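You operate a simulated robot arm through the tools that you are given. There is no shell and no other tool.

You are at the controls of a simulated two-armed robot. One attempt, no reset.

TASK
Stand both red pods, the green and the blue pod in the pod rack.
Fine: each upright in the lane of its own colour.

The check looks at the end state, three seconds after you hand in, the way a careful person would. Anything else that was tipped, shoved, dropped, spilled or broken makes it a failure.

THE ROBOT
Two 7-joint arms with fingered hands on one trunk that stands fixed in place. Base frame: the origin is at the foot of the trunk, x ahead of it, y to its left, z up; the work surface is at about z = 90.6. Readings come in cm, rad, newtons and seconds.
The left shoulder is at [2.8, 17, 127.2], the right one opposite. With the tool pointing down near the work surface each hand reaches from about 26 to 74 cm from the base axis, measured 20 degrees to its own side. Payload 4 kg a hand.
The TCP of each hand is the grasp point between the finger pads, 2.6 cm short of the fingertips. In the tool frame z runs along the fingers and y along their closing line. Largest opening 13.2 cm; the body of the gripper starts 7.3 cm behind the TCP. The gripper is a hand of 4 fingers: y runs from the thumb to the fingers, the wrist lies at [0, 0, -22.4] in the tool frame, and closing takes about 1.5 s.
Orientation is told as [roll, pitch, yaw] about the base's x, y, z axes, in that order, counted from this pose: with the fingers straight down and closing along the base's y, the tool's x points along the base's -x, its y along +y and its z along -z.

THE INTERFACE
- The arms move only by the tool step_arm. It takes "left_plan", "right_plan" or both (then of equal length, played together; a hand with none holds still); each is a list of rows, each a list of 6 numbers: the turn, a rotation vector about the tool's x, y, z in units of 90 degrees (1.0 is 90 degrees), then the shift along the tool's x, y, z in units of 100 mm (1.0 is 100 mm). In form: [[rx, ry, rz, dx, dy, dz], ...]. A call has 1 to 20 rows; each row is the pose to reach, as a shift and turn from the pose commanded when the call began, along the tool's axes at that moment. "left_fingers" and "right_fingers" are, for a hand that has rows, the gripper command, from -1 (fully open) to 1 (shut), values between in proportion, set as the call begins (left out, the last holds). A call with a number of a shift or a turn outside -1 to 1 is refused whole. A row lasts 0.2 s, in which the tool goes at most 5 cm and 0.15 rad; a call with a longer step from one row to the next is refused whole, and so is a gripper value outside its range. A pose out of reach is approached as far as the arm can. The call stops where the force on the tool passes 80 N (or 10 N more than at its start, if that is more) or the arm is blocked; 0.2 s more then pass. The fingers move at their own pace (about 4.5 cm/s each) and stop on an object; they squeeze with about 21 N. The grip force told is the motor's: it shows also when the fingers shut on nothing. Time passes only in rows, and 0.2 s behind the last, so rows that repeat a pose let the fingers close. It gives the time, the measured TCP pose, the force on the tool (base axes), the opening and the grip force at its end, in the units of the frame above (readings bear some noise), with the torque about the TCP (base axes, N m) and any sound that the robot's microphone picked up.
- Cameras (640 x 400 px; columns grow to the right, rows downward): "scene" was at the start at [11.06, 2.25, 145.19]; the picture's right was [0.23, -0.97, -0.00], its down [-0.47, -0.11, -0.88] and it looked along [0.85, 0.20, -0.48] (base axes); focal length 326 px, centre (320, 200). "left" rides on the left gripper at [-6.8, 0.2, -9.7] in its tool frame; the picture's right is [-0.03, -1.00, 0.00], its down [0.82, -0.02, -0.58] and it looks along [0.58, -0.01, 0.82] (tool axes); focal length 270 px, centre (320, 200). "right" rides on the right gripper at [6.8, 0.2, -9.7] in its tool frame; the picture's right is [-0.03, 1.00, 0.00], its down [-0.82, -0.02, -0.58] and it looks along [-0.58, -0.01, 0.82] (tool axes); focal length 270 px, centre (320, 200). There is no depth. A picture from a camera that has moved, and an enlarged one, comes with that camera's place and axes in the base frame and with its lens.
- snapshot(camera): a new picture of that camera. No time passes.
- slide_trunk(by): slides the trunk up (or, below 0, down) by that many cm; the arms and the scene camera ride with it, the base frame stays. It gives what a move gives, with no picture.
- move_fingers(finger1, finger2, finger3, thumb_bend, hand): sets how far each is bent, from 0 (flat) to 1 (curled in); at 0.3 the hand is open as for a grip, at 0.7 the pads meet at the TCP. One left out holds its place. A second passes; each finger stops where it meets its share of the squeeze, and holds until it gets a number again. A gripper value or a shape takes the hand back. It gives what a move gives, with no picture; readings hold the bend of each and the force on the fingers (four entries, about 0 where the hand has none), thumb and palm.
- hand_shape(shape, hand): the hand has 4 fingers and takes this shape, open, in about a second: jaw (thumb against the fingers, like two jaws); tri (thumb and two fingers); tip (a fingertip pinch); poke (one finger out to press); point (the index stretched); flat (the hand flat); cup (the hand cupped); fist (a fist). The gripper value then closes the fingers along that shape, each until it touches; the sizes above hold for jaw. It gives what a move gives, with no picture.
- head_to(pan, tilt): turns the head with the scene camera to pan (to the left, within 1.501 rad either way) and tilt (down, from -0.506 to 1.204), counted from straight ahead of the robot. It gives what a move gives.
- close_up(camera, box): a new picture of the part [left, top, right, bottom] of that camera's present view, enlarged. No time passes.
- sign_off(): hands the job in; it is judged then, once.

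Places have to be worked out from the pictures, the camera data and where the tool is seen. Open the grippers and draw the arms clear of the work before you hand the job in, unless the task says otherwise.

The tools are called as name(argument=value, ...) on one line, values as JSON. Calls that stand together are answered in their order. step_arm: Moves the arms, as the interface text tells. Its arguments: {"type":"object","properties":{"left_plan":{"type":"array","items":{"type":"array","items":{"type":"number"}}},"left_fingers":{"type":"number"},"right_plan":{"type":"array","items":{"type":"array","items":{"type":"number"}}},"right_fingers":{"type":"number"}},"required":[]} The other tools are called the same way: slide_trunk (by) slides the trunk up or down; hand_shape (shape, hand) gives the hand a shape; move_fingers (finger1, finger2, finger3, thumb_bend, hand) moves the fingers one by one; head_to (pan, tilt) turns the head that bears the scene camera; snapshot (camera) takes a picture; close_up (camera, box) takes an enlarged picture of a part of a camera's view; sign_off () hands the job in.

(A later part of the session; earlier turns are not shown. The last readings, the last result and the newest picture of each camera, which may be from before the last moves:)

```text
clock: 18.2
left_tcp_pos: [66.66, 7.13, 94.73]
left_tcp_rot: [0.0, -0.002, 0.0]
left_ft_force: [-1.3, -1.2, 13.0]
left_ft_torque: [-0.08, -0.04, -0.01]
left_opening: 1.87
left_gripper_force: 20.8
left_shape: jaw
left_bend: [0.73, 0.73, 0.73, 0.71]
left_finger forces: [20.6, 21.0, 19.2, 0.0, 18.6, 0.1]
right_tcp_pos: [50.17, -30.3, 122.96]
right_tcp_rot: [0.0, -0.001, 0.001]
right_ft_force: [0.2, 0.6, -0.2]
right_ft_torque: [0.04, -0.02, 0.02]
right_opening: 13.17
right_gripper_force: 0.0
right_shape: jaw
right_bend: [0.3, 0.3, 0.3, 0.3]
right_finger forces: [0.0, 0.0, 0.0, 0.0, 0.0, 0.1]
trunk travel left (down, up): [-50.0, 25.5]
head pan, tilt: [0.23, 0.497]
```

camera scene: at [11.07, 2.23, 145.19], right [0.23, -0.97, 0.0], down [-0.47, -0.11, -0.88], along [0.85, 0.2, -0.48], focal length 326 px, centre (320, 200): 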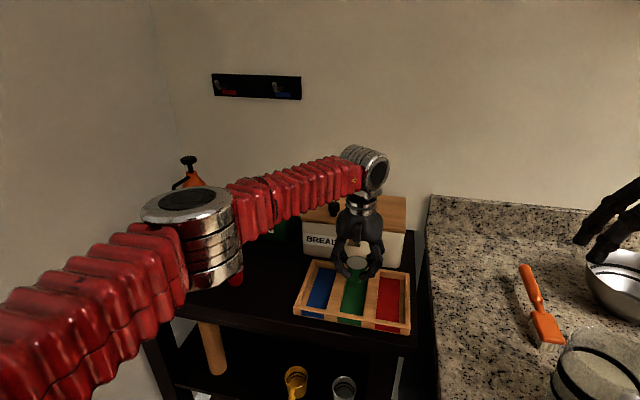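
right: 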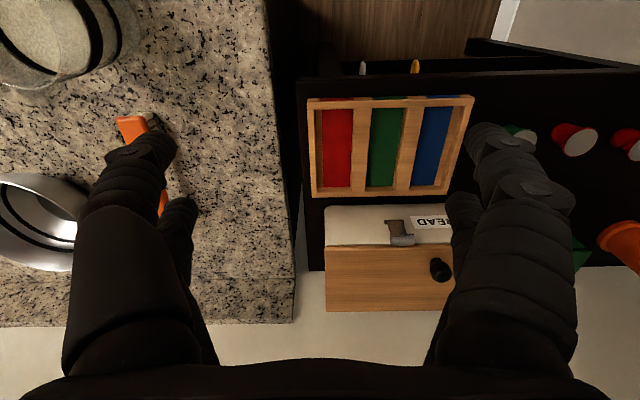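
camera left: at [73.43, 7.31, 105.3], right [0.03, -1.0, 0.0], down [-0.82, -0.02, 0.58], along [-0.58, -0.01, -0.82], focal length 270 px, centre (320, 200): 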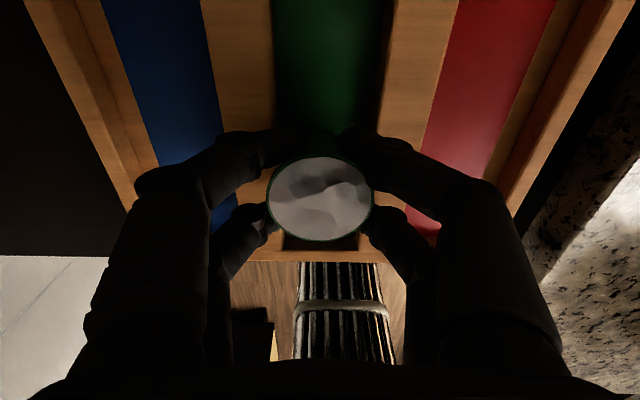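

Vertical force rose to 13 N at z≈94.7, so something touched down. I'll look at whether it is the pod base on the floor or a finger on a divider.

close_up(camera="scene", box=[335, 260, 395, 310])

close_up(camera="left", box=[180, 110, 460, 290])

```text
8.00 times, centred on (365, 285) of scene
camera zoom: at [10.89, 2.21, 145.22], right [0.23, -0.97, 0.0], down [-0.46, -0.11, -0.88], along [0.86, 0.2, -0.48], focal length 2609 px, centre (-40, -480)
```

zoom: 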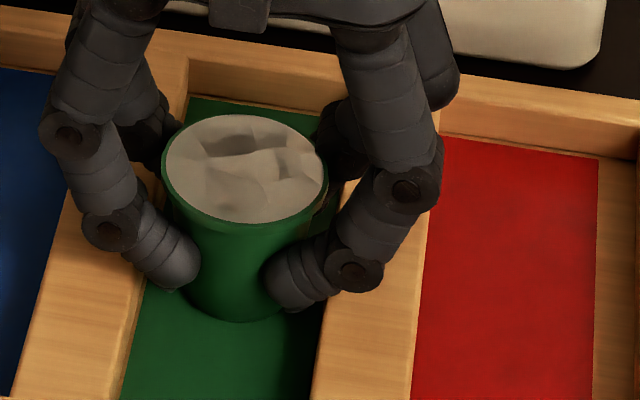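

```text
2.22 times, centred on (320, 200) of left
camera zoom: at [73.42, 7.1, 104.27], right [0.03, -1.0, 0.0], down [-0.82, -0.02, 0.58], along [-0.58, -0.02, -0.82], focal length 601 px, centre (320, 200)
```

zoom: 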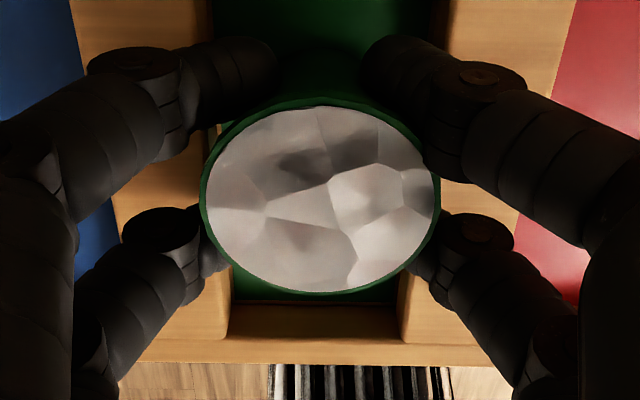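

The base looks seated with no visible gap, and the lid hasn't shifted in the hand. I'll relieve the load by about 1 mm, then open the fingers partway to release.

step_arm(left_plan=[[0, 0, 0, 0, 0, -0.006], [0, 0, 0, 0, 0, -0.012], [0, 0, 0, 0, 0, -0.012]])

step_arm(left_plan=[[0, 0, 0, 0, 0, 0], [0, 0, 0, 0, 0, 0], [0, 0, 0, 0, 0, 0]], left_fingers=0.6)

close_up(camera="scene", box=[335, 260, 395, 310])

close_up(camera="left", box=[180, 110, 460, 290])

```text
clock: 19.0
left_tcp_pos: [66.61, 6.99, 94.7]
left_tcp_rot: [0.0, 0.0, 0.001]
left_ft_force: [-1.5, -2.4, 11.6]
left_ft_torque: [-0.06, -0.05, -0.02]
left_opening: 1.85
left_gripper_force: 20.9
left_shape: jaw
left_bend: [0.73, 0.73, 0.73, 0.71]
left_finger forces: [20.6, 20.9, 19.6, 0.0, 19.0, 0.0]
right_tcp_pos: [50.21, -30.35, 122.86]
right_tcp_rot: [0.0, 0.0, -0.001]
right_ft_force: [0.4, 0.8, 0.1]
right_ft_torque: [0.0, -0.01, 0.01]
right_opening: 13.17
right_gripper_force: 0.0
right_shape: jaw
right_bend: [0.3, 0.3, 0.3, 0.3]
right_finger forces: [0.0, 0.1, 0.1, 0.1, 0.0, 0.0]
trunk travel left (down, up): [-50.0, 25.5]
head pan, tilt: [0.23, 0.497]
```

```text
clock: 19.8
left_tcp_pos: [66.68, 7.09, 94.62]
left_tcp_rot: [0.001, 0.002, 0.0]
left_ft_force: [0.1, -0.3, 1.0]
left_ft_torque: [-0.03, -0.01, 0.06]
left_opening: 2.61
left_gripper_force: 0.1
left_shape: jaw
left_bend: [0.73, 0.73, 0.73, 0.7]
left_finger forces: [0.3, 0.2, 0.1, 0.0, 0.1, 0.0]
right_tcp_pos: [50.25, -30.25, 122.85]
right_tcp_rot: [-0.002, 0.002, 0.0]
right_ft_force: [0.3, -0.9, -0.1]
right_ft_torque: [0.04, -0.03, 0.02]
right_opening: 13.19
right_gripper_force: 0.0
right_shape: jaw
right_bend: [0.3, 0.3, 0.3, 0.3]
right_finger forces: [0.0, 0.1, 0.0, 0.0, 0.0, 0.1]
trunk travel left (down, up): [-50.0, 25.5]
head pan, tilt: [0.23, 0.497]
```

```text
8.00 times, centred on (365, 285) of scene
camera zoom: at [11.06, 2.23, 145.18], right [0.23, -0.97, 0.0], down [-0.47, -0.11, -0.88], along [0.85, 0.2, -0.48], focal length 2609 px, centre (-40, -480)
```

zoom: 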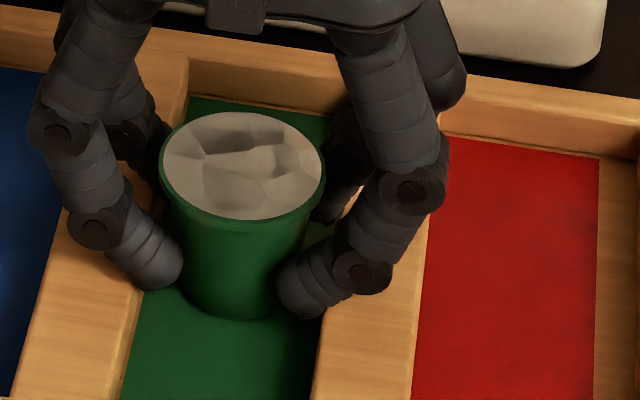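

```text
2.22 times, centred on (320, 200) of left
camera zoom: at [73.52, 7.2, 104.09], right [0.03, -1.0, 0.0], down [-0.82, -0.02, 0.58], along [-0.58, -0.01, -0.82], focal length 601 px, centre (320, 200)
```

zoom: 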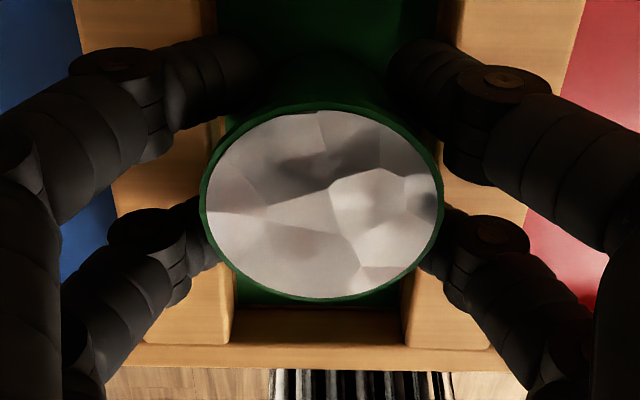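

The load vanished on release, so the pod itself was resting on the floor, and it now stands upright in the green lane. I'll rise 3 mm, open more so the fingers clear the rim, then lift away.

step_arm(left_plan=[[0, 0, 0, 0, 0, -0.015], [0, 0, 0, 0, 0, -0.03], [0, 0, 0, 0, 0, -0.03]])

step_arm(left_plan=[[0, 0, 0, 0, 0, 0], [0, 0, 0, 0, 0, 0], [0, 0, 0, 0, 0, 0]], left_fingers=0.25)

close_up(camera="left", box=[180, 110, 460, 290])

close_up(camera="scene", box=[335, 260, 395, 310])

```text
clock: 20.6
left_tcp_pos: [66.64, 7.01, 94.97]
left_tcp_rot: [0.001, 0.003, -0.001]
left_ft_force: [0.2, -0.1, 0.6]
left_ft_torque: [0.02, -0.02, -0.02]
left_opening: 2.61
left_gripper_force: 0.0
left_shape: jaw
left_bend: [0.73, 0.73, 0.73, 0.7]
left_finger forces: [0.0, 0.0, 0.1, 0.0, 0.0, 0.0]
right_tcp_pos: [50.23, -30.31, 122.82]
right_tcp_rot: [0.0, 0.001, -0.002]
right_ft_force: [0.5, 0.6, -0.4]
right_ft_torque: [-0.02, 0.0, -0.01]
right_opening: 13.19
right_gripper_force: 0.0
right_shape: jaw
right_bend: [0.3, 0.3, 0.3, 0.3]
right_finger forces: [0.0, 0.1, 0.0, 0.0, 0.0, 0.1]
trunk travel left (down, up): [-50.0, 25.5]
head pan, tilt: [0.23, 0.497]
```

```text
clock: 21.4
left_tcp_pos: [66.7, 7.11, 95.05]
left_tcp_rot: [0.0, 0.002, 0.001]
left_ft_force: [-0.6, 0.7, -0.1]
left_ft_torque: [0.02, 0.02, 0.02]
left_opening: 4.9
left_gripper_force: 0.1
left_shape: jaw
left_bend: [0.73, 0.73, 0.73, 0.7]
left_finger forces: [0.1, 0.0, 0.0, 0.0, 0.1, 0.1]
right_tcp_pos: [50.24, -30.22, 122.83]
right_tcp_rot: [0.0, 0.002, 0.001]
right_ft_force: [-0.1, 0.3, -0.5]
right_ft_torque: [0.0, 0.02, 0.01]
right_opening: 13.17
right_gripper_force: 0.2
right_shape: jaw
right_bend: [0.3, 0.3, 0.3, 0.3]
right_finger forces: [0.0, 0.0, 0.1, 0.0, 0.0, 0.0]
trunk travel left (down, up): [-50.0, 25.5]
head pan, tilt: [0.23, 0.497]
```

```text
2.22 times, centred on (320, 200) of left
camera zoom: at [73.49, 7.19, 104.52], right [0.03, -1.0, 0.0], down [-0.82, -0.02, 0.58], along [-0.58, -0.01, -0.82], focal length 601 px, centre (320, 200)
```

zoom: 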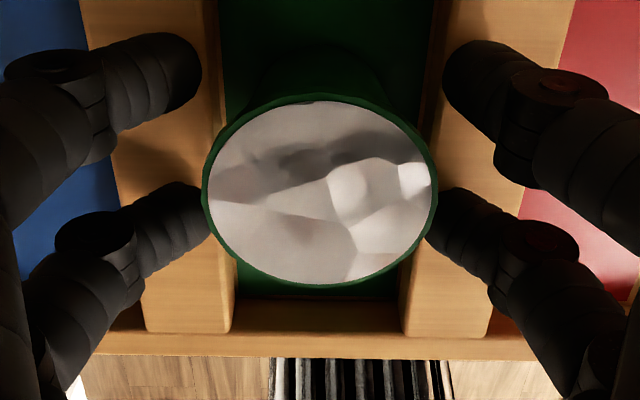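

```text
8.00 times, centred on (365, 285) of scene
camera zoom: at [11.07, 2.23, 145.19], right [0.23, -0.97, 0.0], down [-0.47, -0.11, -0.88], along [0.85, 0.2, -0.48], focal length 2609 px, centre (-40, -480)
```

zoom: 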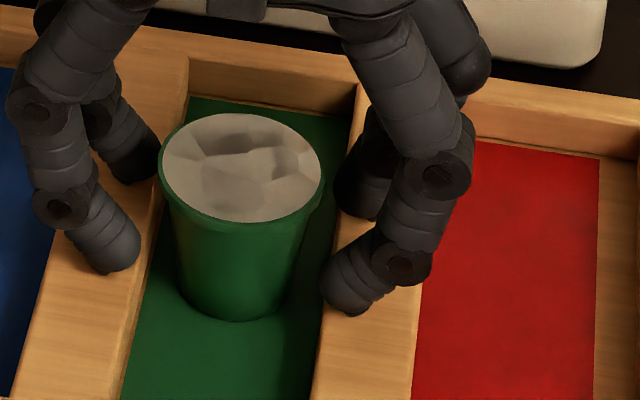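

Green stands free in its lane. I'll lift straight up and head to red A at (65.0, 35.8).

step_arm(left_plan=[[0, 0, 0, 0, 0, -0.1], [0, 0, 0, 0, 0, -0.25], [0, 0, 0, 0, 0, -0.45], [0, 0, 0, 0, 0, -0.65], [0, 0, 0, 0, 0.2, -0.7], [0, 0, 0, 0, 0.45, -0.7], [0, 0, 0, 0, 0.7, -0.7], [0, 0, 0, 0, 0.95, -0.7]])

step_arm(left_plan=[[0, 0, 0, 0.04, 0.25, 0], [0, 0, 0, 0.08, 0.5, 0], [0, 0, 0, 0.12, 0.75, 0], [0, 0, 0, 0.16, 0.98, 0]], left_fingers=0.0)

step_arm(left_plan=[[0, 0, 0, 0, 0.25, 0], [0, 0, 0, 0, 0.5, 0], [0, 0, 0, 0, 0.75, 0], [0, 0, 0, 0, 0.94, 0], [0, 0, 0, 0, 0.94, 0]])

snapshot(camera="left")

snapshot(camera="scene")

```text
clock: 23.2
left_tcp_pos: [66.47, 16.46, 102.21]
left_tcp_rot: [0.001, 0.002, -0.002]
left_ft_force: [0.5, -0.2, 0.3]
left_ft_torque: [0.01, -0.02, 0.01]
left_opening: 4.94
left_gripper_force: 0.0
left_shape: jaw
left_bend: [0.73, 0.73, 0.73, 0.7]
left_finger forces: [0.1, 0.0, 0.0, 0.0, 0.1, 0.0]
right_tcp_pos: [50.38, -30.04, 123.03]
right_tcp_rot: [0.0, 0.003, 0.0]
right_ft_force: [-0.3, 0.2, -0.5]
right_ft_torque: [-0.02, 0.01, 0.02]
right_opening: 13.22
right_gripper_force: 0.0
right_shape: jaw
right_bend: [0.3, 0.3, 0.3, 0.3]
right_finger forces: [0.1, 0.0, 0.1, 0.0, 0.1, 0.1]
trunk travel left (down, up): [-50.0, 25.5]
head pan, tilt: [0.23, 0.497]
```

```text
clock: 24.2
left_tcp_pos: [65.23, 26.32, 102.07]
left_tcp_rot: [0.001, 0.002, 0.0]
left_ft_force: [-0.2, -0.7, -0.2]
left_ft_torque: [0.0, 0.02, -0.03]
left_opening: 6.56
left_gripper_force: 0.0
left_shape: jaw
left_bend: [0.73, 0.73, 0.73, 0.7]
left_finger forces: [0.0, 0.0, 0.0, 0.0, 0.0, 0.0]
right_tcp_pos: [50.29, -30.16, 122.91]
right_tcp_rot: [0.001, 0.002, 0.0]
right_ft_force: [-0.3, -0.4, -0.3]
right_ft_torque: [0.02, 0.02, 0.01]
right_opening: 13.19
right_gripper_force: 0.2
right_shape: jaw
right_bend: [0.3, 0.3, 0.3, 0.3]
right_finger forces: [0.0, 0.0, 0.0, 0.0, 0.0, 0.0]
trunk travel left (down, up): [-50.0, 25.5]
head pan, tilt: [0.23, 0.497]
```

```text
clock: 25.4
left_tcp_pos: [65.18, 35.68, 102.01]
left_tcp_rot: [-0.001, 0.002, 0.0]
left_ft_force: [-0.2, 0.5, 0.4]
left_ft_torque: [0.0, 0.01, 0.0]
left_opening: 6.53
left_gripper_force: 0.1
left_shape: jaw
left_bend: [0.73, 0.73, 0.73, 0.7]
left_finger forces: [0.0, 0.0, 0.1, 0.0, 0.1, 0.0]
right_tcp_pos: [50.31, -30.14, 122.88]
right_tcp_rot: [0.001, 0.002, 0.0]
right_ft_force: [0.9, -0.3, -0.2]
right_ft_torque: [0.05, 0.04, 0.03]
right_opening: 13.19
right_gripper_force: 0.0
right_shape: jaw
right_bend: [0.3, 0.3, 0.3, 0.3]
right_finger forces: [0.0, 0.0, 0.1, 0.0, 0.0, 0.0]
trunk travel left (down, up): [-50.0, 25.5]
head pan, tilt: [0.23, 0.497]
```

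```text
taken
camera left: at [72.0, 35.84, 111.61], right [0.03, -1.0, 0.0], down [-0.82, -0.02, 0.58], along [-0.58, -0.01, -0.82], focal length 270 px, centre (320, 200)
```

left: 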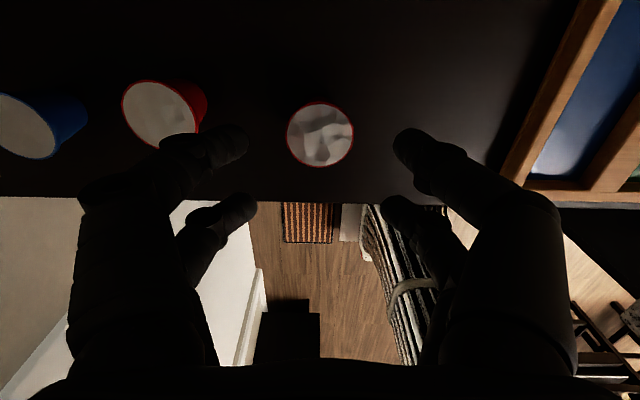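

```text
taken
camera scene: at [11.08, 2.23, 145.19], right [0.23, -0.97, 0.0], down [-0.47, -0.11, -0.88], along [0.85, 0.2, -0.48], focal length 326 px, centre (320, 200)
```

scene: 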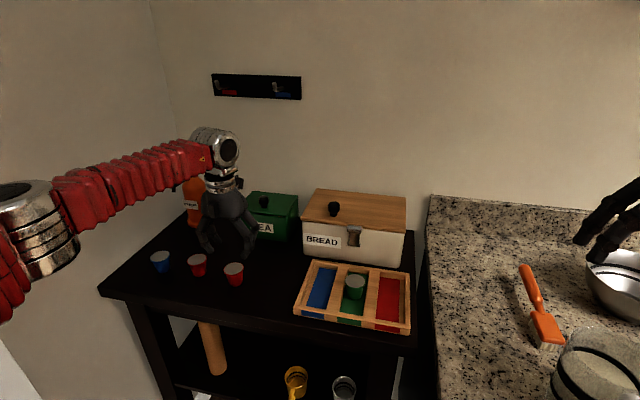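

Red A's lid is centred under the hand. I'll descend to just above it.

step_arm(left_plan=[[0, 0, 0, 0, 0, 0.2], [0, 0, 0, 0, 0.005, 0.4], [0, 0, 0, 0, 0.005, 0.52], [0, 0, 0, 0, 0.005, 0.56], [0, 0, 0, 0, 0.005, 0.56]])

snapshot(camera="left")

close_up(camera="scene", box=[170, 210, 290, 310])

```text
clock: 26.6
left_tcp_pos: [65.21, 35.85, 96.28]
left_tcp_rot: [0.0, 0.0, 0.0]
left_ft_force: [0.7, -0.7, 0.9]
left_ft_torque: [0.02, -0.02, -0.02]
left_opening: 6.57
left_gripper_force: 0.0
left_shape: jaw
left_bend: [0.73, 0.73, 0.73, 0.7]
left_finger forces: [0.1, 0.0, 0.0, 0.1, 0.1, 0.0]
right_tcp_pos: [50.29, -30.22, 122.97]
right_tcp_rot: [0.0, 0.003, 0.0]
right_ft_force: [0.5, -0.6, 0.4]
right_ft_torque: [0.02, 0.03, 0.02]
right_opening: 13.2
right_gripper_force: 0.1
right_shape: jaw
right_bend: [0.3, 0.3, 0.3, 0.3]
right_finger forces: [0.0, 0.0, 0.0, 0.0, 0.0, 0.1]
trunk travel left (down, up): [-50.0, 25.5]
head pan, tilt: [0.23, 0.497]
```

```text
taken
camera left: at [72.01, 36.0, 105.84], right [0.03, -1.0, 0.0], down [-0.82, -0.02, 0.58], along [-0.58, -0.01, -0.82], focal length 270 px, centre (320, 200)
```

left: 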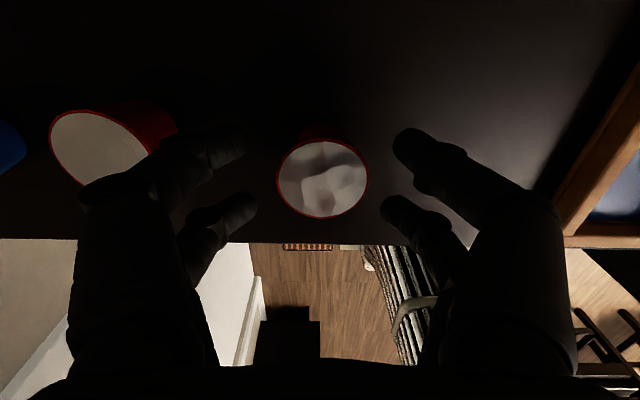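

```text
4.00 times, centred on (230, 260) of scene
camera zoom: at [11.06, 2.24, 145.19], right [0.23, -0.97, 0.0], down [-0.47, -0.11, -0.88], along [0.85, 0.2, -0.48], focal length 1305 px, centre (680, -40)
```

zoom: 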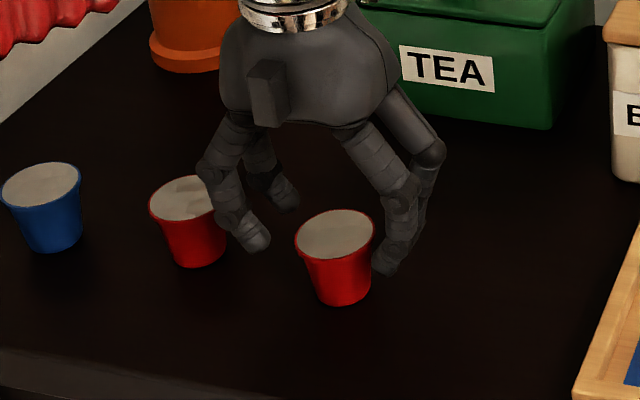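

It is well aligned, about 1–2 mm off in x. I'll correct that, lower to grasp height and close.

step_arm(left_plan=[[0, 0, 0, 0.012, -0.007, 0.07], [0, 0, 0, 0.012, -0.007, 0.14], [0, 0, 0, 0.012, -0.007, 0.193], [0, 0, 0, 0.012, -0.007, 0.193]])

step_arm(left_plan=[[0, 0, 0, 0, 0, 0], [0, 0, 0, 0, 0, 0], [0, 0, 0, 0, 0, 0], [0, 0, 0, 0, 0, 0]], left_fingers=0.6)

close_up(camera="left", box=[180, 110, 460, 290])

```text
clock: 27.6
left_tcp_pos: [64.92, 35.59, 94.37]
left_tcp_rot: [-0.002, 0.002, 0.002]
left_ft_force: [-0.7, 0.4, 0.2]
left_ft_torque: [0.0, -0.01, 0.04]
left_opening: 6.54
left_gripper_force: 0.2
left_shape: jaw
left_bend: [0.73, 0.73, 0.73, 0.7]
left_finger forces: [0.0, 0.0, 0.1, 0.0, 0.0, 0.0]
right_tcp_pos: [50.24, -30.26, 122.91]
right_tcp_rot: [0.0, 0.003, 0.0]
right_ft_force: [0.3, 0.3, 0.9]
right_ft_torque: [-0.02, -0.01, 0.02]
right_opening: 13.21
right_gripper_force: 0.0
right_shape: jaw
right_bend: [0.3, 0.3, 0.3, 0.3]
right_finger forces: [0.1, 0.0, 0.1, 0.1, 0.0, 0.1]
trunk travel left (down, up): [-50.0, 25.5]
head pan, tilt: [0.23, 0.497]
```

```text
clock: 28.6
left_tcp_pos: [64.88, 35.69, 94.44]
left_tcp_rot: [0.001, 0.002, 0.0]
left_ft_force: [0.1, -0.9, 0.4]
left_ft_torque: [-0.01, -0.01, 0.01]
left_opening: 2.69
left_gripper_force: 0.1
left_shape: jaw
left_bend: [0.73, 0.73, 0.73, 0.7]
left_finger forces: [0.1, 0.1, 0.1, 0.0, 0.0, 0.0]
right_tcp_pos: [50.31, -30.15, 122.99]
right_tcp_rot: [-0.001, 0.0, 0.0]
right_ft_force: [-1.0, -1.0, 0.1]
right_ft_torque: [0.0, -0.01, 0.01]
right_opening: 13.19
right_gripper_force: 0.0
right_shape: jaw
right_bend: [0.3, 0.3, 0.3, 0.3]
right_finger forces: [0.0, 0.0, 0.0, 0.0, 0.0, 0.0]
trunk travel left (down, up): [-50.0, 25.5]
head pan, tilt: [0.23, 0.497]
```

```text
2.22 times, centred on (320, 200) of left
camera zoom: at [71.79, 35.78, 103.98], right [0.03, -1.0, 0.0], down [-0.82, -0.02, 0.58], along [-0.58, -0.01, -0.82], focal length 601 px, centre (320, 200)
```

zoom: 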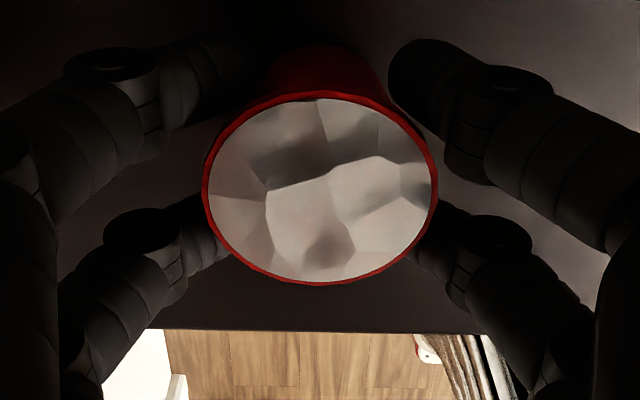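

It is centred the same way green was. I'll close to grip and lift.

step_arm(left_plan=[[0, 0, 0, -0.008, 0, 0], [0, 0, 0, -0.008, 0, 0], [0, 0, 0, -0.008, 0, 0], [0, 0, 0, -0.008, 0, 0]], left_fingers=0.8)

step_arm(left_plan=[[0, 0, 0, 0, 0, -0.05], [0, 0, 0, 0, 0, -0.15], [0, 0, 0, 0, 0, -0.3], [0, 0, 0, 0, 0, -0.45], [0, 0, 0, 0, 0, -0.55], [0, 0, 0, 0, 0, -0.55]])

close_up(camera="left", box=[180, 110, 460, 290])

close_up(camera="scene", box=[140, 190, 290, 300])

```text
clock: 29.6
left_tcp_pos: [65.03, 35.66, 94.38]
left_tcp_rot: [0.001, 0.002, -0.001]
left_ft_force: [0.3, 1.5, 0.1]
left_ft_torque: [0.02, -0.01, -0.05]
left_opening: 1.89
left_gripper_force: 21.2
left_shape: jaw
left_bend: [0.73, 0.73, 0.73, 0.7]
left_finger forces: [19.4, 19.2, 17.2, 0.0, 17.1, 0.0]
right_tcp_pos: [50.33, -30.28, 123.01]
right_tcp_rot: [0.0, 0.004, -0.001]
right_ft_force: [0.3, 0.1, 0.5]
right_ft_torque: [0.0, -0.02, -0.01]
right_opening: 13.19
right_gripper_force: 0.0
right_shape: jaw
right_bend: [0.3, 0.3, 0.3, 0.3]
right_finger forces: [0.0, 0.0, 0.0, 0.1, 0.1, 0.0]
trunk travel left (down, up): [-50.0, 25.5]
head pan, tilt: [0.23, 0.497]
```

```text
clock: 31.0
left_tcp_pos: [65.12, 35.86, 100.02]
left_tcp_rot: [0.0, 0.002, -0.001]
left_ft_force: [0.0, 0.0, 0.1]
left_ft_torque: [0.01, -0.01, -0.01]
left_opening: 1.89
left_gripper_force: 20.7
left_shape: jaw
left_bend: [0.73, 0.73, 0.73, 0.7]
left_finger forces: [19.9, 19.6, 17.6, 0.0, 17.4, 0.0]
right_tcp_pos: [50.39, -30.19, 122.87]
right_tcp_rot: [0.001, 0.002, -0.001]
right_ft_force: [-0.2, 0.8, 0.0]
right_ft_torque: [-0.02, 0.01, 0.0]
right_opening: 13.2
right_gripper_force: 0.1
right_shape: jaw
right_bend: [0.3, 0.3, 0.3, 0.3]
right_finger forces: [0.1, 0.1, 0.0, 0.0, 0.1, 0.0]
trunk travel left (down, up): [-50.0, 25.5]
head pan, tilt: [0.23, 0.497]
```

```text
2.22 times, centred on (320, 200) of left
camera zoom: at [71.95, 36.03, 109.58], right [0.03, -1.0, 0.0], down [-0.82, -0.02, 0.58], along [-0.58, -0.01, -0.82], focal length 601 px, centre (320, 200)
```

zoom: 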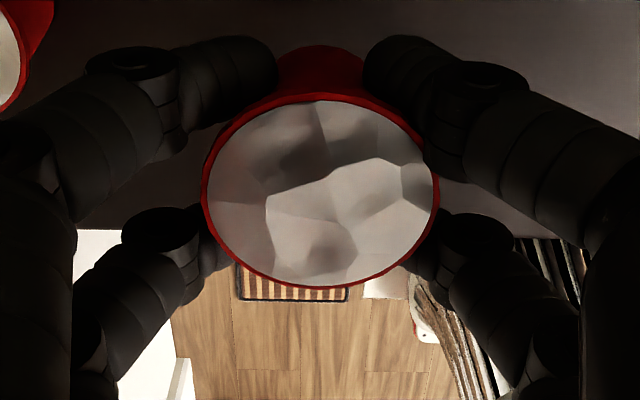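

```text
3.64 times, centred on (215, 245) of scene
camera zoom: at [11.07, 2.25, 145.19], right [0.23, -0.97, 0.0], down [-0.47, -0.11, -0.88], along [0.85, 0.2, -0.48], focal length 1186 px, centre (702, 36)
```

zoom: 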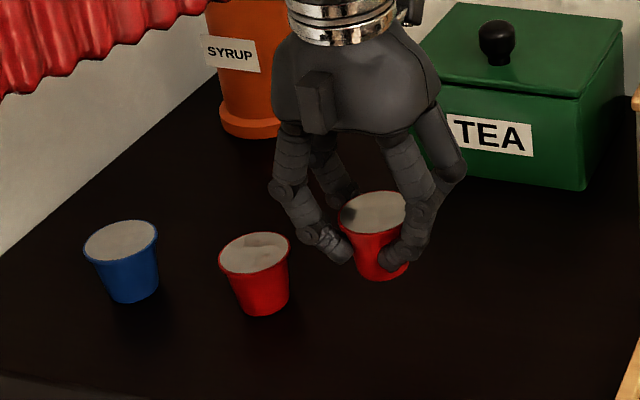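

Red A is lifted cleanly. I'll raise it more so it clears the green pod and carry it to the near end of the red lane, around (62.2, −1.1).

step_arm(left_plan=[[0, 0, 0, 0, -0.05, -0.1], [0, 0, 0, 0.02, -0.2, -0.2], [0, 0, 0, 0.05, -0.42, -0.27], [0, 0, 0, 0.08, -0.67, -0.27], [0, 0, 0, 0.1, -0.92, -0.27]])

step_arm(left_plan=[[0, 0, 0, 0.03, -0.23, 0], [0, 0, 0, 0.06, -0.46, 0], [0, 0, 0, 0.08, -0.69, 0], [0, 0, 0, 0.1, -0.92, 0]])

step_arm(left_plan=[[0, 0, 0, 0.03, -0.23, 0], [0, 0, 0, 0.06, -0.46, 0], [0, 0, 0, 0.08, -0.69, 0], [0, 0, 0, 0.09, -0.92, 0]])

step_arm(left_plan=[[0, 0, 0, 0, -0.23, 0], [0, 0, 0, 0, -0.46, 0], [0, 0, 0, 0, -0.69, 0], [0, 0, 0, 0, -0.88, 0], [0, 0, 0, 0, -0.92, 0], [0, 0, 0, 0, -0.92, 0]])

snapshot(camera="left")

snapshot(camera="scene")

```text
clock: 32.2
left_tcp_pos: [64.12, 26.45, 102.62]
left_tcp_rot: [0.001, 0.002, 0.0]
left_ft_force: [0.2, 0.5, 0.3]
left_ft_torque: [0.05, -0.01, 0.01]
left_opening: 1.91
left_gripper_force: 21.1
left_shape: jaw
left_bend: [0.73, 0.73, 0.73, 0.7]
left_finger forces: [20.1, 19.8, 17.9, 0.0, 17.8, 0.0]
right_tcp_pos: [50.38, -30.29, 122.98]
right_tcp_rot: [0.001, 0.002, 0.0]
right_ft_force: [0.0, -0.5, 0.1]
right_ft_torque: [-0.02, 0.01, 0.05]
right_opening: 13.16
right_gripper_force: 0.0
right_shape: jaw
right_bend: [0.3, 0.3, 0.3, 0.3]
right_finger forces: [0.0, 0.1, 0.0, 0.0, 0.1, 0.0]
trunk travel left (down, up): [-50.0, 25.5]
head pan, tilt: [0.23, 0.497]
```

```text
clock: 33.2
left_tcp_pos: [63.05, 17.19, 102.68]
left_tcp_rot: [0.0, 0.001, -0.001]
left_ft_force: [-0.8, 0.0, 0.7]
left_ft_torque: [0.01, 0.0, 0.02]
left_opening: 1.89
left_gripper_force: 21.0
left_shape: jaw
left_bend: [0.73, 0.73, 0.73, 0.7]
left_finger forces: [20.2, 20.0, 17.9, 0.1, 17.8, 0.0]
right_tcp_pos: [50.26, -30.23, 122.95]
right_tcp_rot: [0.0, 0.002, -0.002]
right_ft_force: [1.0, 0.1, -0.7]
right_ft_torque: [-0.02, 0.01, -0.01]
right_opening: 13.18
right_gripper_force: 0.1
right_shape: jaw
right_bend: [0.3, 0.3, 0.3, 0.3]
right_finger forces: [0.1, 0.1, 0.1, 0.0, 0.0, 0.1]
trunk travel left (down, up): [-50.0, 25.5]
head pan, tilt: [0.23, 0.497]
```

```text
clock: 34.2
left_tcp_pos: [62.01, 8.14, 102.9]
left_tcp_rot: [-0.001, 0.001, 0.0]
left_ft_force: [-0.7, 1.1, 0.3]
left_ft_torque: [0.0, 0.0, 0.0]
left_opening: 1.87
left_gripper_force: 21.2
left_shape: jaw
left_bend: [0.73, 0.73, 0.73, 0.7]
left_finger forces: [20.3, 20.1, 18.0, 0.1, 17.9, 0.1]
right_tcp_pos: [50.36, -30.36, 122.89]
right_tcp_rot: [-0.001, 0.003, 0.0]
right_ft_force: [0.0, 0.0, 0.4]
right_ft_torque: [0.01, -0.04, -0.01]
right_opening: 13.19
right_gripper_force: 0.1
right_shape: jaw
right_bend: [0.3, 0.3, 0.3, 0.3]
right_finger forces: [0.0, 0.1, 0.1, 0.0, 0.0, 0.0]
trunk travel left (down, up): [-50.0, 25.5]
head pan, tilt: [0.23, 0.497]
```

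```text
clock: 35.6
left_tcp_pos: [62.06, -1.18, 102.76]
left_tcp_rot: [0.001, 0.003, 0.002]
left_ft_force: [-0.6, -0.3, 0.7]
left_ft_torque: [0.01, 0.0, 0.01]
left_opening: 1.86
left_gripper_force: 20.7
left_shape: jaw
left_bend: [0.73, 0.73, 0.73, 0.7]
left_finger forces: [20.3, 19.9, 18.1, 0.0, 18.0, 0.1]
right_tcp_pos: [50.27, -30.24, 122.88]
right_tcp_rot: [0.0, 0.001, 0.0]
right_ft_force: [-0.7, 0.2, -0.1]
right_ft_torque: [-0.02, -0.03, 0.02]
right_opening: 13.18
right_gripper_force: 0.0
right_shape: jaw
right_bend: [0.3, 0.3, 0.3, 0.3]
right_finger forces: [0.0, 0.0, 0.1, 0.0, 0.0, 0.0]
trunk travel left (down, up): [-50.0, 25.5]
head pan, tilt: [0.23, 0.497]
```

```text
taken
camera left: at [68.9, -1.01, 112.33], right [0.03, -1.0, 0.0], down [-0.82, -0.02, 0.58], along [-0.58, -0.01, -0.82], focal length 270 px, centre (320, 200)
```

left: 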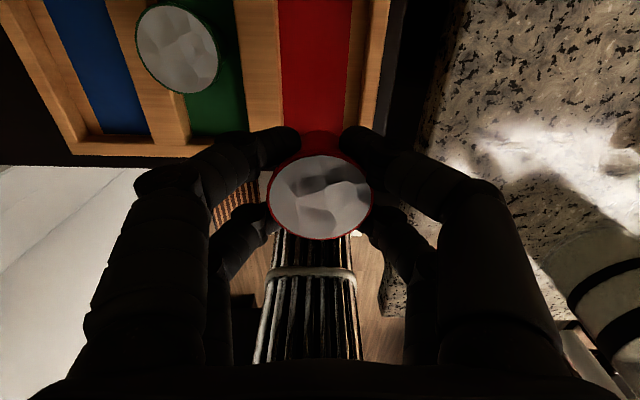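

```text
taken
camera scene: at [11.07, 2.23, 145.19], right [0.23, -0.97, 0.0], down [-0.47, -0.11, -0.88], along [0.85, 0.2, -0.48], focal length 326 px, centre (320, 200)
```

scene: 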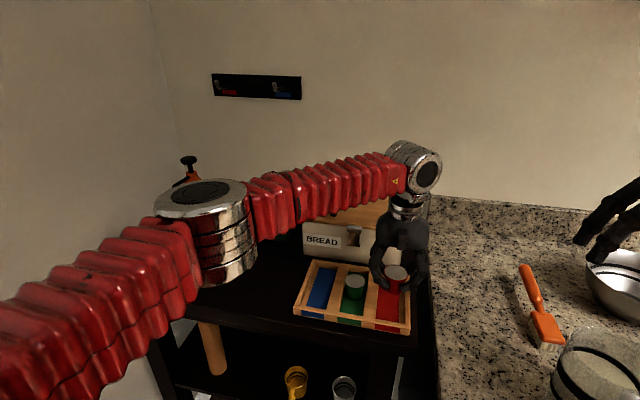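

It is centred over the red lane at y≈−1.2, and the right hand is well clear. I'll lower to about 7 mm above expected floor contact.

step_arm(left_plan=[[0, 0, 0, -0.02, 0, 0.15], [0, 0, 0, -0.03, 0, 0.35], [0, 0, 0, -0.03, 0, 0.55], [0, 0, 0, -0.03, 0, 0.67], [0, 0, 0, -0.03, 0, 0.73], [0, 0, 0, -0.03, 0, 0.73]])

close_up(camera="scene", box=[340, 240, 440, 330])

snapshot(camera="left")

```text
clock: 37.0
left_tcp_pos: [62.45, -0.99, 95.35]
left_tcp_rot: [0.002, 0.003, 0.0]
left_ft_force: [0.6, 0.2, -0.7]
left_ft_torque: [0.01, -0.02, 0.02]
left_opening: 1.88
left_gripper_force: 21.0
left_shape: jaw
left_bend: [0.73, 0.73, 0.73, 0.7]
left_finger forces: [20.6, 20.3, 18.4, 0.0, 18.2, 0.0]
right_tcp_pos: [50.21, -30.28, 122.9]
right_tcp_rot: [-0.002, 0.003, -0.002]
right_ft_force: [-0.2, -0.4, -0.5]
right_ft_torque: [0.03, -0.01, -0.01]
right_opening: 13.18
right_gripper_force: 0.0
right_shape: jaw
right_bend: [0.3, 0.3, 0.3, 0.3]
right_finger forces: [0.0, 0.1, 0.1, 0.1, 0.1, 0.0]
trunk travel left (down, up): [-50.0, 25.5]
head pan, tilt: [0.23, 0.497]
```

```text
4.44 times, centred on (390, 285) of scene
camera zoom: at [11.07, 2.23, 145.19], right [0.23, -0.97, 0.0], down [-0.47, -0.11, -0.88], along [0.85, 0.2, -0.48], focal length 1450 px, centre (9, -178)
```

zoom: 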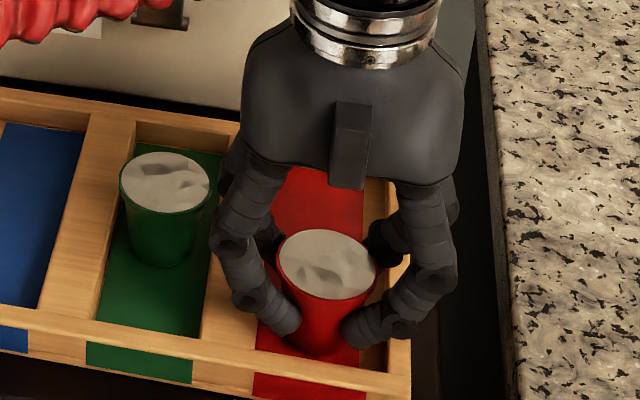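

```text
taken
camera left: at [69.23, -0.91, 104.87], right [0.03, -1.0, 0.0], down [-0.82, -0.02, 0.58], along [-0.58, -0.01, -0.82], focal length 270 px, centre (320, 200)
```

left: 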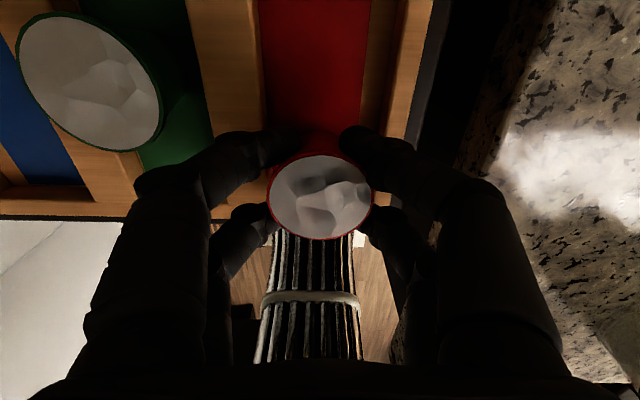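

The coloured red strip runs roughly y −3.0 to 1.8, so I'll nudge 3 mm toward +y and then lower in small steps to contact.

step_arm(left_plan=[[0, 0, 0, 0, 0.03, 0.0], [0, 0, 0, 0, 0.03, 0.02], [0, 0, 0, 0, 0.03, 0.045], [0, 0, 0, 0, 0.03, 0.045]])

step_arm(left_plan=[[0, 0, 0, 0, 0, 0.01], [0, 0, 0, 0, 0, 0.018], [0, 0, 0, 0, 0, 0.018]])

```text
clock: 38.0
left_tcp_pos: [62.37, -0.69, 94.74]
left_tcp_rot: [0.001, 0.001, 0.0]
left_ft_force: [-0.1, -0.4, -0.3]
left_ft_torque: [-0.02, -0.01, -0.01]
left_opening: 1.85
left_gripper_force: 20.7
left_shape: jaw
left_bend: [0.73, 0.73, 0.73, 0.7]
left_finger forces: [20.8, 20.5, 18.4, 0.0, 18.2, 0.1]
right_tcp_pos: [50.22, -30.26, 122.9]
right_tcp_rot: [-0.001, 0.001, -0.001]
right_ft_force: [0.1, -0.2, -0.3]
right_ft_torque: [0.0, -0.03, -0.02]
right_opening: 13.19
right_gripper_force: 0.0
right_shape: jaw
right_bend: [0.3, 0.3, 0.3, 0.3]
right_finger forces: [0.0, 0.0, 0.0, 0.0, 0.1, 0.0]
trunk travel left (down, up): [-50.0, 25.5]
head pan, tilt: [0.23, 0.497]
```

```text
clock: 38.8
left_tcp_pos: [62.44, -0.79, 94.86]
left_tcp_rot: [0.0, 0.0, -0.001]
left_ft_force: [0.0, 1.2, 5.2]
left_ft_torque: [0.02, -0.01, 0.01]
left_opening: 1.84
left_gripper_force: 20.5
left_shape: jaw
left_bend: [0.73, 0.73, 0.73, 0.71]
left_finger forces: [21.2, 21.1, 18.4, 0.0, 18.2, 0.0]
right_tcp_pos: [50.22, -30.12, 122.95]
right_tcp_rot: [0.001, 0.001, 0.0]
right_ft_force: [-0.4, -0.1, 0.9]
right_ft_torque: [-0.01, 0.0, -0.02]
right_opening: 13.2
right_gripper_force: 0.0
right_shape: jaw
right_bend: [0.3, 0.3, 0.3, 0.3]
right_finger forces: [0.0, 0.0, 0.1, 0.0, 0.0, 0.0]
trunk travel left (down, up): [-50.0, 25.5]
head pan, tilt: [0.23, 0.497]
```

Light contact at 5 N: the pod is on the lane floor. I'll open slightly, check, then rise 3 mm and open wider.

step_arm(left_plan=[[0, 0, 0, 0, 0, 0], [0, 0, 0, 0, 0, 0], [0, 0, 0, 0, 0, 0]], left_fingers=0.6)

close_up(camera="scene", box=[355, 255, 425, 315])

close_up(camera="left", box=[180, 110, 460, 290])

```text
clock: 39.6
left_tcp_pos: [62.3, -0.86, 94.73]
left_tcp_rot: [0.003, 0.001, 0.001]
left_ft_force: [-0.1, 0.0, 0.2]
left_ft_torque: [0.01, -0.01, 0.0]
left_opening: 2.61
left_gripper_force: 0.0
left_shape: jaw
left_bend: [0.73, 0.73, 0.73, 0.7]
left_finger forces: [0.0, 0.1, 0.0, 0.0, 0.0, 0.0]
right_tcp_pos: [50.31, -30.19, 122.84]
right_tcp_rot: [0.0, 0.003, 0.002]
right_ft_force: [0.3, -0.7, -0.1]
right_ft_torque: [0.0, -0.01, 0.0]
right_opening: 13.2
right_gripper_force: 0.0
right_shape: jaw
right_bend: [0.3, 0.3, 0.3, 0.3]
right_finger forces: [0.0, 0.0, 0.0, 0.0, 0.0, 0.0]
trunk travel left (down, up): [-50.0, 25.5]
head pan, tilt: [0.23, 0.497]
```

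```text
6.67 times, centred on (390, 285) of scene
camera zoom: at [11.05, 2.24, 145.19], right [0.23, -0.97, 0.0], down [-0.47, -0.11, -0.88], along [0.85, 0.2, -0.48], focal length 2174 px, centre (-147, -367)
```

zoom: 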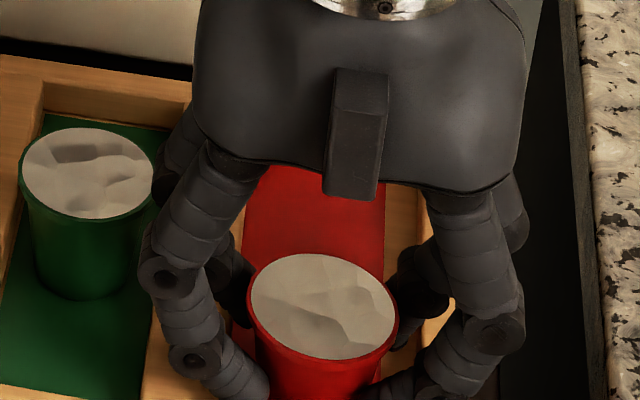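

```text
2.22 times, centred on (320, 200) of left
camera zoom: at [69.21, -0.72, 104.27], right [0.03, -1.0, 0.0], down [-0.82, -0.02, 0.58], along [-0.58, -0.01, -0.82], focal length 601 px, centre (320, 200)
```

zoom: 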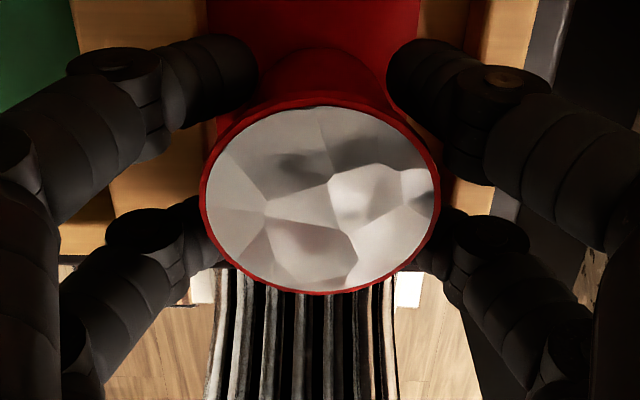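

Red A stands free. I'll rise 3 mm, open to clear the rim, and check the gap to the green pod.

step_arm(left_plan=[[0, 0, 0, 0, 0, -0.015], [0, 0, 0, 0, 0, -0.03], [0, 0, 0, 0, 0, -0.03]])

step_arm(left_plan=[[0, 0, 0, 0, 0, 0], [0, 0, 0, 0, 0, 0], [0, 0, 0, 0, 0, 0]], left_fingers=0.27)

step_arm(left_plan=[[0, 0, 0, 0, 0, -0.07], [0, 0, 0, 0, 0, -0.18], [0, 0, 0, 0, 0, -0.35], [0, 0, 0, 0, 0, -0.55], [0, 0, 0, 0, 0, -0.75], [0, 0, 0, 0, 0, -0.8]])

close_up(camera="scene", box=[280, 230, 440, 330])

snapshot(camera="left")

```text
clock: 40.4
left_tcp_pos: [62.43, -0.77, 95.16]
left_tcp_rot: [0.0, 0.001, 0.001]
left_ft_force: [0.6, 0.3, -0.5]
left_ft_torque: [-0.01, -0.02, 0.04]
left_opening: 2.62
left_gripper_force: 0.0
left_shape: jaw
left_bend: [0.73, 0.73, 0.73, 0.7]
left_finger forces: [0.1, 0.1, 0.1, 0.0, 0.0, 0.0]
right_tcp_pos: [50.48, -30.25, 123.0]
right_tcp_rot: [-0.001, 0.002, 0.001]
right_ft_force: [0.4, -0.1, 0.2]
right_ft_torque: [-0.02, -0.01, 0.01]
right_opening: 13.17
right_gripper_force: 0.1
right_shape: jaw
right_bend: [0.3, 0.3, 0.3, 0.3]
right_finger forces: [0.0, 0.1, 0.0, 0.0, 0.1, 0.0]
trunk travel left (down, up): [-50.0, 25.5]
head pan, tilt: [0.23, 0.497]
```

```text
clock: 41.2
left_tcp_pos: [62.41, -0.94, 95.02]
left_tcp_rot: [-0.002, 0.001, 0.0]
left_ft_force: [-0.1, -0.1, -0.3]
left_ft_torque: [-0.02, -0.01, -0.01]
left_opening: 4.8
left_gripper_force: 0.1
left_shape: jaw
left_bend: [0.73, 0.73, 0.73, 0.7]
left_finger forces: [0.0, 0.1, 0.0, 0.0, 0.0, 0.1]
right_tcp_pos: [50.22, -30.16, 122.87]
right_tcp_rot: [0.002, 0.001, -0.001]
right_ft_force: [-0.1, 0.6, -0.3]
right_ft_torque: [-0.01, -0.01, -0.01]
right_opening: 13.23
right_gripper_force: 0.2
right_shape: jaw
right_bend: [0.3, 0.3, 0.3, 0.3]
right_finger forces: [0.0, 0.0, 0.0, 0.0, 0.0, 0.1]
trunk travel left (down, up): [-50.0, 25.5]
head pan, tilt: [0.23, 0.497]
```

```text
clock: 42.6
left_tcp_pos: [62.51, -0.9, 102.97]
left_tcp_rot: [0.001, 0.002, -0.001]
left_ft_force: [-0.5, 0.0, -0.1]
left_ft_torque: [0.01, 0.01, 0.03]
left_opening: 4.78
left_gripper_force: 0.2
left_shape: jaw
left_bend: [0.73, 0.73, 0.73, 0.7]
left_finger forces: [0.0, 0.0, 0.0, 0.1, 0.1, 0.0]
right_tcp_pos: [50.37, -30.26, 122.9]
right_tcp_rot: [0.001, 0.002, 0.0]
right_ft_force: [0.1, -0.4, -0.7]
right_ft_torque: [0.0, -0.03, 0.03]
right_opening: 13.19
right_gripper_force: 0.0
right_shape: jaw
right_bend: [0.3, 0.3, 0.3, 0.3]
right_finger forces: [0.1, 0.0, 0.0, 0.1, 0.0, 0.0]
trunk travel left (down, up): [-50.0, 25.5]
head pan, tilt: [0.23, 0.497]
```

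```text
4.00 times, centred on (360, 280) of scene
camera zoom: at [11.08, 2.23, 145.19], right [0.23, -0.97, 0.0], down [-0.47, -0.11, -0.88], along [0.85, 0.2, -0.48], focal length 1305 px, centre (160, -120)
```

zoom: 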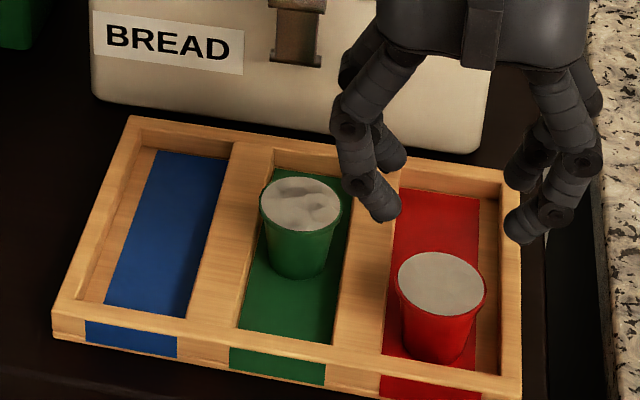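

```text
taken
camera left: at [69.35, -0.67, 112.57], right [0.03, -1.0, 0.0], down [-0.82, -0.02, 0.58], along [-0.58, -0.01, -0.82], focal length 270 px, centre (320, 200)
```

left: 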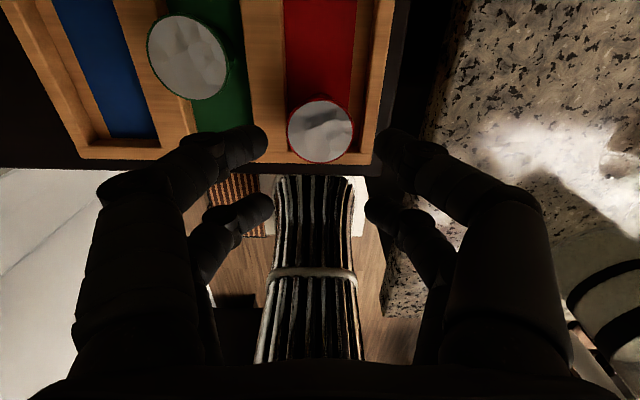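

Both placed pods stand upright. Red B is near the arm's reach limit, so I'll travel there high and pitch the hand forward about 0.2 rad on the last leg.

step_arm(left_plan=[[0, 0, 0, -0.02, 0.24, 0], [0, 0, 0, -0.04, 0.48, 0], [0, 0, 0, -0.06, 0.72, 0], [0, 0, 0, -0.08, 0.95, 0]], left_fingers=0.0)

step_arm(left_plan=[[0, 0, 0, -0.02, 0.24, 0], [0, 0, 0, -0.04, 0.48, 0], [0, 0, 0, -0.06, 0.72, 0], [0, 0, 0, -0.08, 0.95, 0]])

step_arm(left_plan=[[0, 0, 0, -0.02, 0.24, 0], [0, 0, 0, -0.04, 0.48, 0], [0, 0, 0, -0.06, 0.72, 0], [0, 0, 0, -0.08, 0.95, 0]])

step_arm(left_plan=[[0, -0.02, 0, -0.02, 0.24, 0], [0, -0.06, 0, -0.04, 0.48, 0], [0, -0.1, 0, -0.06, 0.72, 0], [0, -0.127, 0, -0.08, 0.95, 0]])

snapshot(camera="scene")

snapshot(camera="left")

```text
clock: 43.6
left_tcp_pos: [63.41, 8.79, 103.19]
left_tcp_rot: [0.001, 0.001, -0.001]
left_ft_force: [-0.7, 0.5, -0.2]
left_ft_torque: [0.0, 0.02, 0.0]
left_opening: 6.52
left_gripper_force: 0.0
left_shape: jaw
left_bend: [0.73, 0.73, 0.73, 0.7]
left_finger forces: [0.0, 0.1, 0.0, 0.1, 0.0, 0.0]
right_tcp_pos: [50.43, -30.2, 122.92]
right_tcp_rot: [-0.001, 0.003, 0.0]
right_ft_force: [0.3, 0.0, -0.8]
right_ft_torque: [0.01, 0.03, 0.02]
right_opening: 13.18
right_gripper_force: 0.0
right_shape: jaw
right_bend: [0.3, 0.3, 0.3, 0.3]
right_finger forces: [0.0, 0.1, 0.0, 0.0, 0.0, 0.0]
trunk travel left (down, up): [-50.0, 25.5]
head pan, tilt: [0.23, 0.497]
```

```text
clock: 44.6
left_tcp_pos: [63.94, 18.21, 103.19]
left_tcp_rot: [0.0, 0.0, 0.001]
left_ft_force: [0.8, 0.0, -0.1]
left_ft_torque: [-0.01, -0.04, 0.0]
left_opening: 6.55
left_gripper_force: 0.2
left_shape: jaw
left_bend: [0.73, 0.73, 0.73, 0.7]
left_finger forces: [0.0, 0.0, 0.0, 0.0, 0.0, 0.0]
right_tcp_pos: [50.28, -30.32, 122.89]
right_tcp_rot: [0.001, 0.002, 0.0]
right_ft_force: [0.0, -0.4, -0.3]
right_ft_torque: [-0.02, 0.03, 0.0]
right_opening: 13.2
right_gripper_force: 0.1
right_shape: jaw
right_bend: [0.3, 0.3, 0.3, 0.3]
right_finger forces: [0.0, 0.0, 0.0, 0.0, 0.1, 0.0]
trunk travel left (down, up): [-50.0, 25.5]
head pan, tilt: [0.23, 0.497]
```

```text
clock: 45.6
left_tcp_pos: [64.75, 27.86, 103.06]
left_tcp_rot: [0.002, 0.002, 0.002]
left_ft_force: [0.3, 1.1, -0.5]
left_ft_torque: [-0.01, 0.02, -0.01]
left_opening: 6.56
left_gripper_force: 0.1
left_shape: jaw
left_bend: [0.73, 0.73, 0.73, 0.7]
left_finger forces: [0.0, 0.1, 0.1, 0.1, 0.0, 0.0]
right_tcp_pos: [50.3, -30.2, 123.0]
right_tcp_rot: [-0.001, 0.001, -0.001]
right_ft_force: [-0.3, -0.5, 1.2]
right_ft_torque: [-0.02, -0.02, 0.0]
right_opening: 13.19
right_gripper_force: 0.1
right_shape: jaw
right_bend: [0.3, 0.3, 0.3, 0.3]
right_finger forces: [0.0, 0.0, 0.0, 0.0, 0.1, 0.0]
trunk travel left (down, up): [-50.0, 25.5]
head pan, tilt: [0.23, 0.497]
```

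```text
clock: 46.6
left_tcp_pos: [65.62, 37.27, 103.18]
left_tcp_rot: [-0.001, -0.199, 0.001]
left_ft_force: [0.7, -0.1, 0.1]
left_ft_torque: [0.0, -0.01, -0.03]
left_opening: 6.56
left_gripper_force: 0.1
left_shape: jaw
left_bend: [0.73, 0.73, 0.73, 0.7]
left_finger forces: [0.1, 0.1, 0.0, 0.1, 0.0, 0.1]
right_tcp_pos: [50.23, -30.15, 122.93]
right_tcp_rot: [0.0, 0.0, 0.0]
right_ft_force: [-0.2, 1.1, 0.4]
right_ft_torque: [-0.01, 0.03, 0.0]
right_opening: 13.19
right_gripper_force: 0.1
right_shape: jaw
right_bend: [0.3, 0.3, 0.3, 0.3]
right_finger forces: [0.0, 0.0, 0.0, 0.0, 0.0, 0.1]
trunk travel left (down, up): [-50.0, 25.5]
head pan, tilt: [0.23, 0.497]
```

```text
taken
camera scene: at [11.05, 2.28, 145.19], right [0.23, -0.97, 0.0], down [-0.47, -0.11, -0.88], along [0.85, 0.2, -0.48], focal length 326 px, centre (320, 200)
```

scene: 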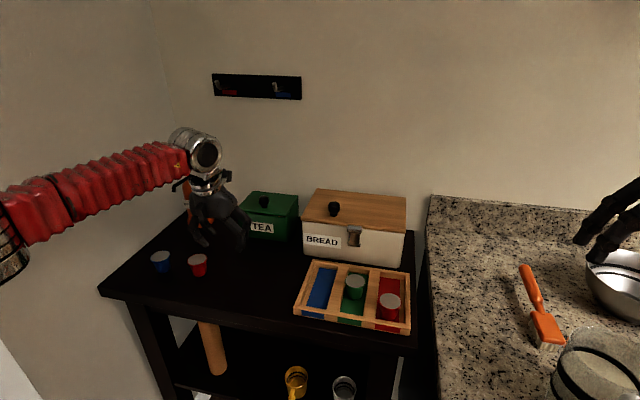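

```text
taken
camera left: at [70.43, 37.54, 113.9], right [0.02, -1.0, 0.01], down [-0.91, -0.02, 0.4], along [-0.4, -0.01, -0.91], focal length 270 px, centre (320, 200)
```

left: 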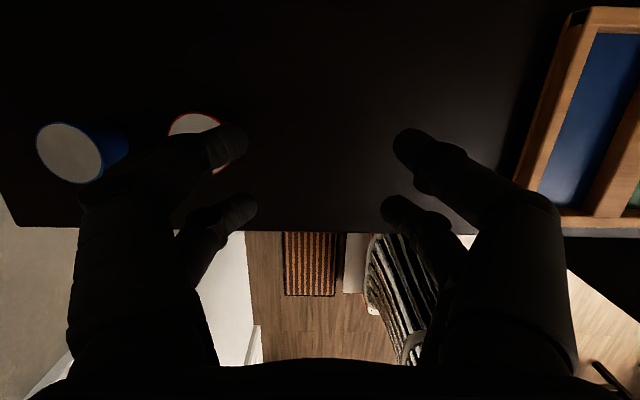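

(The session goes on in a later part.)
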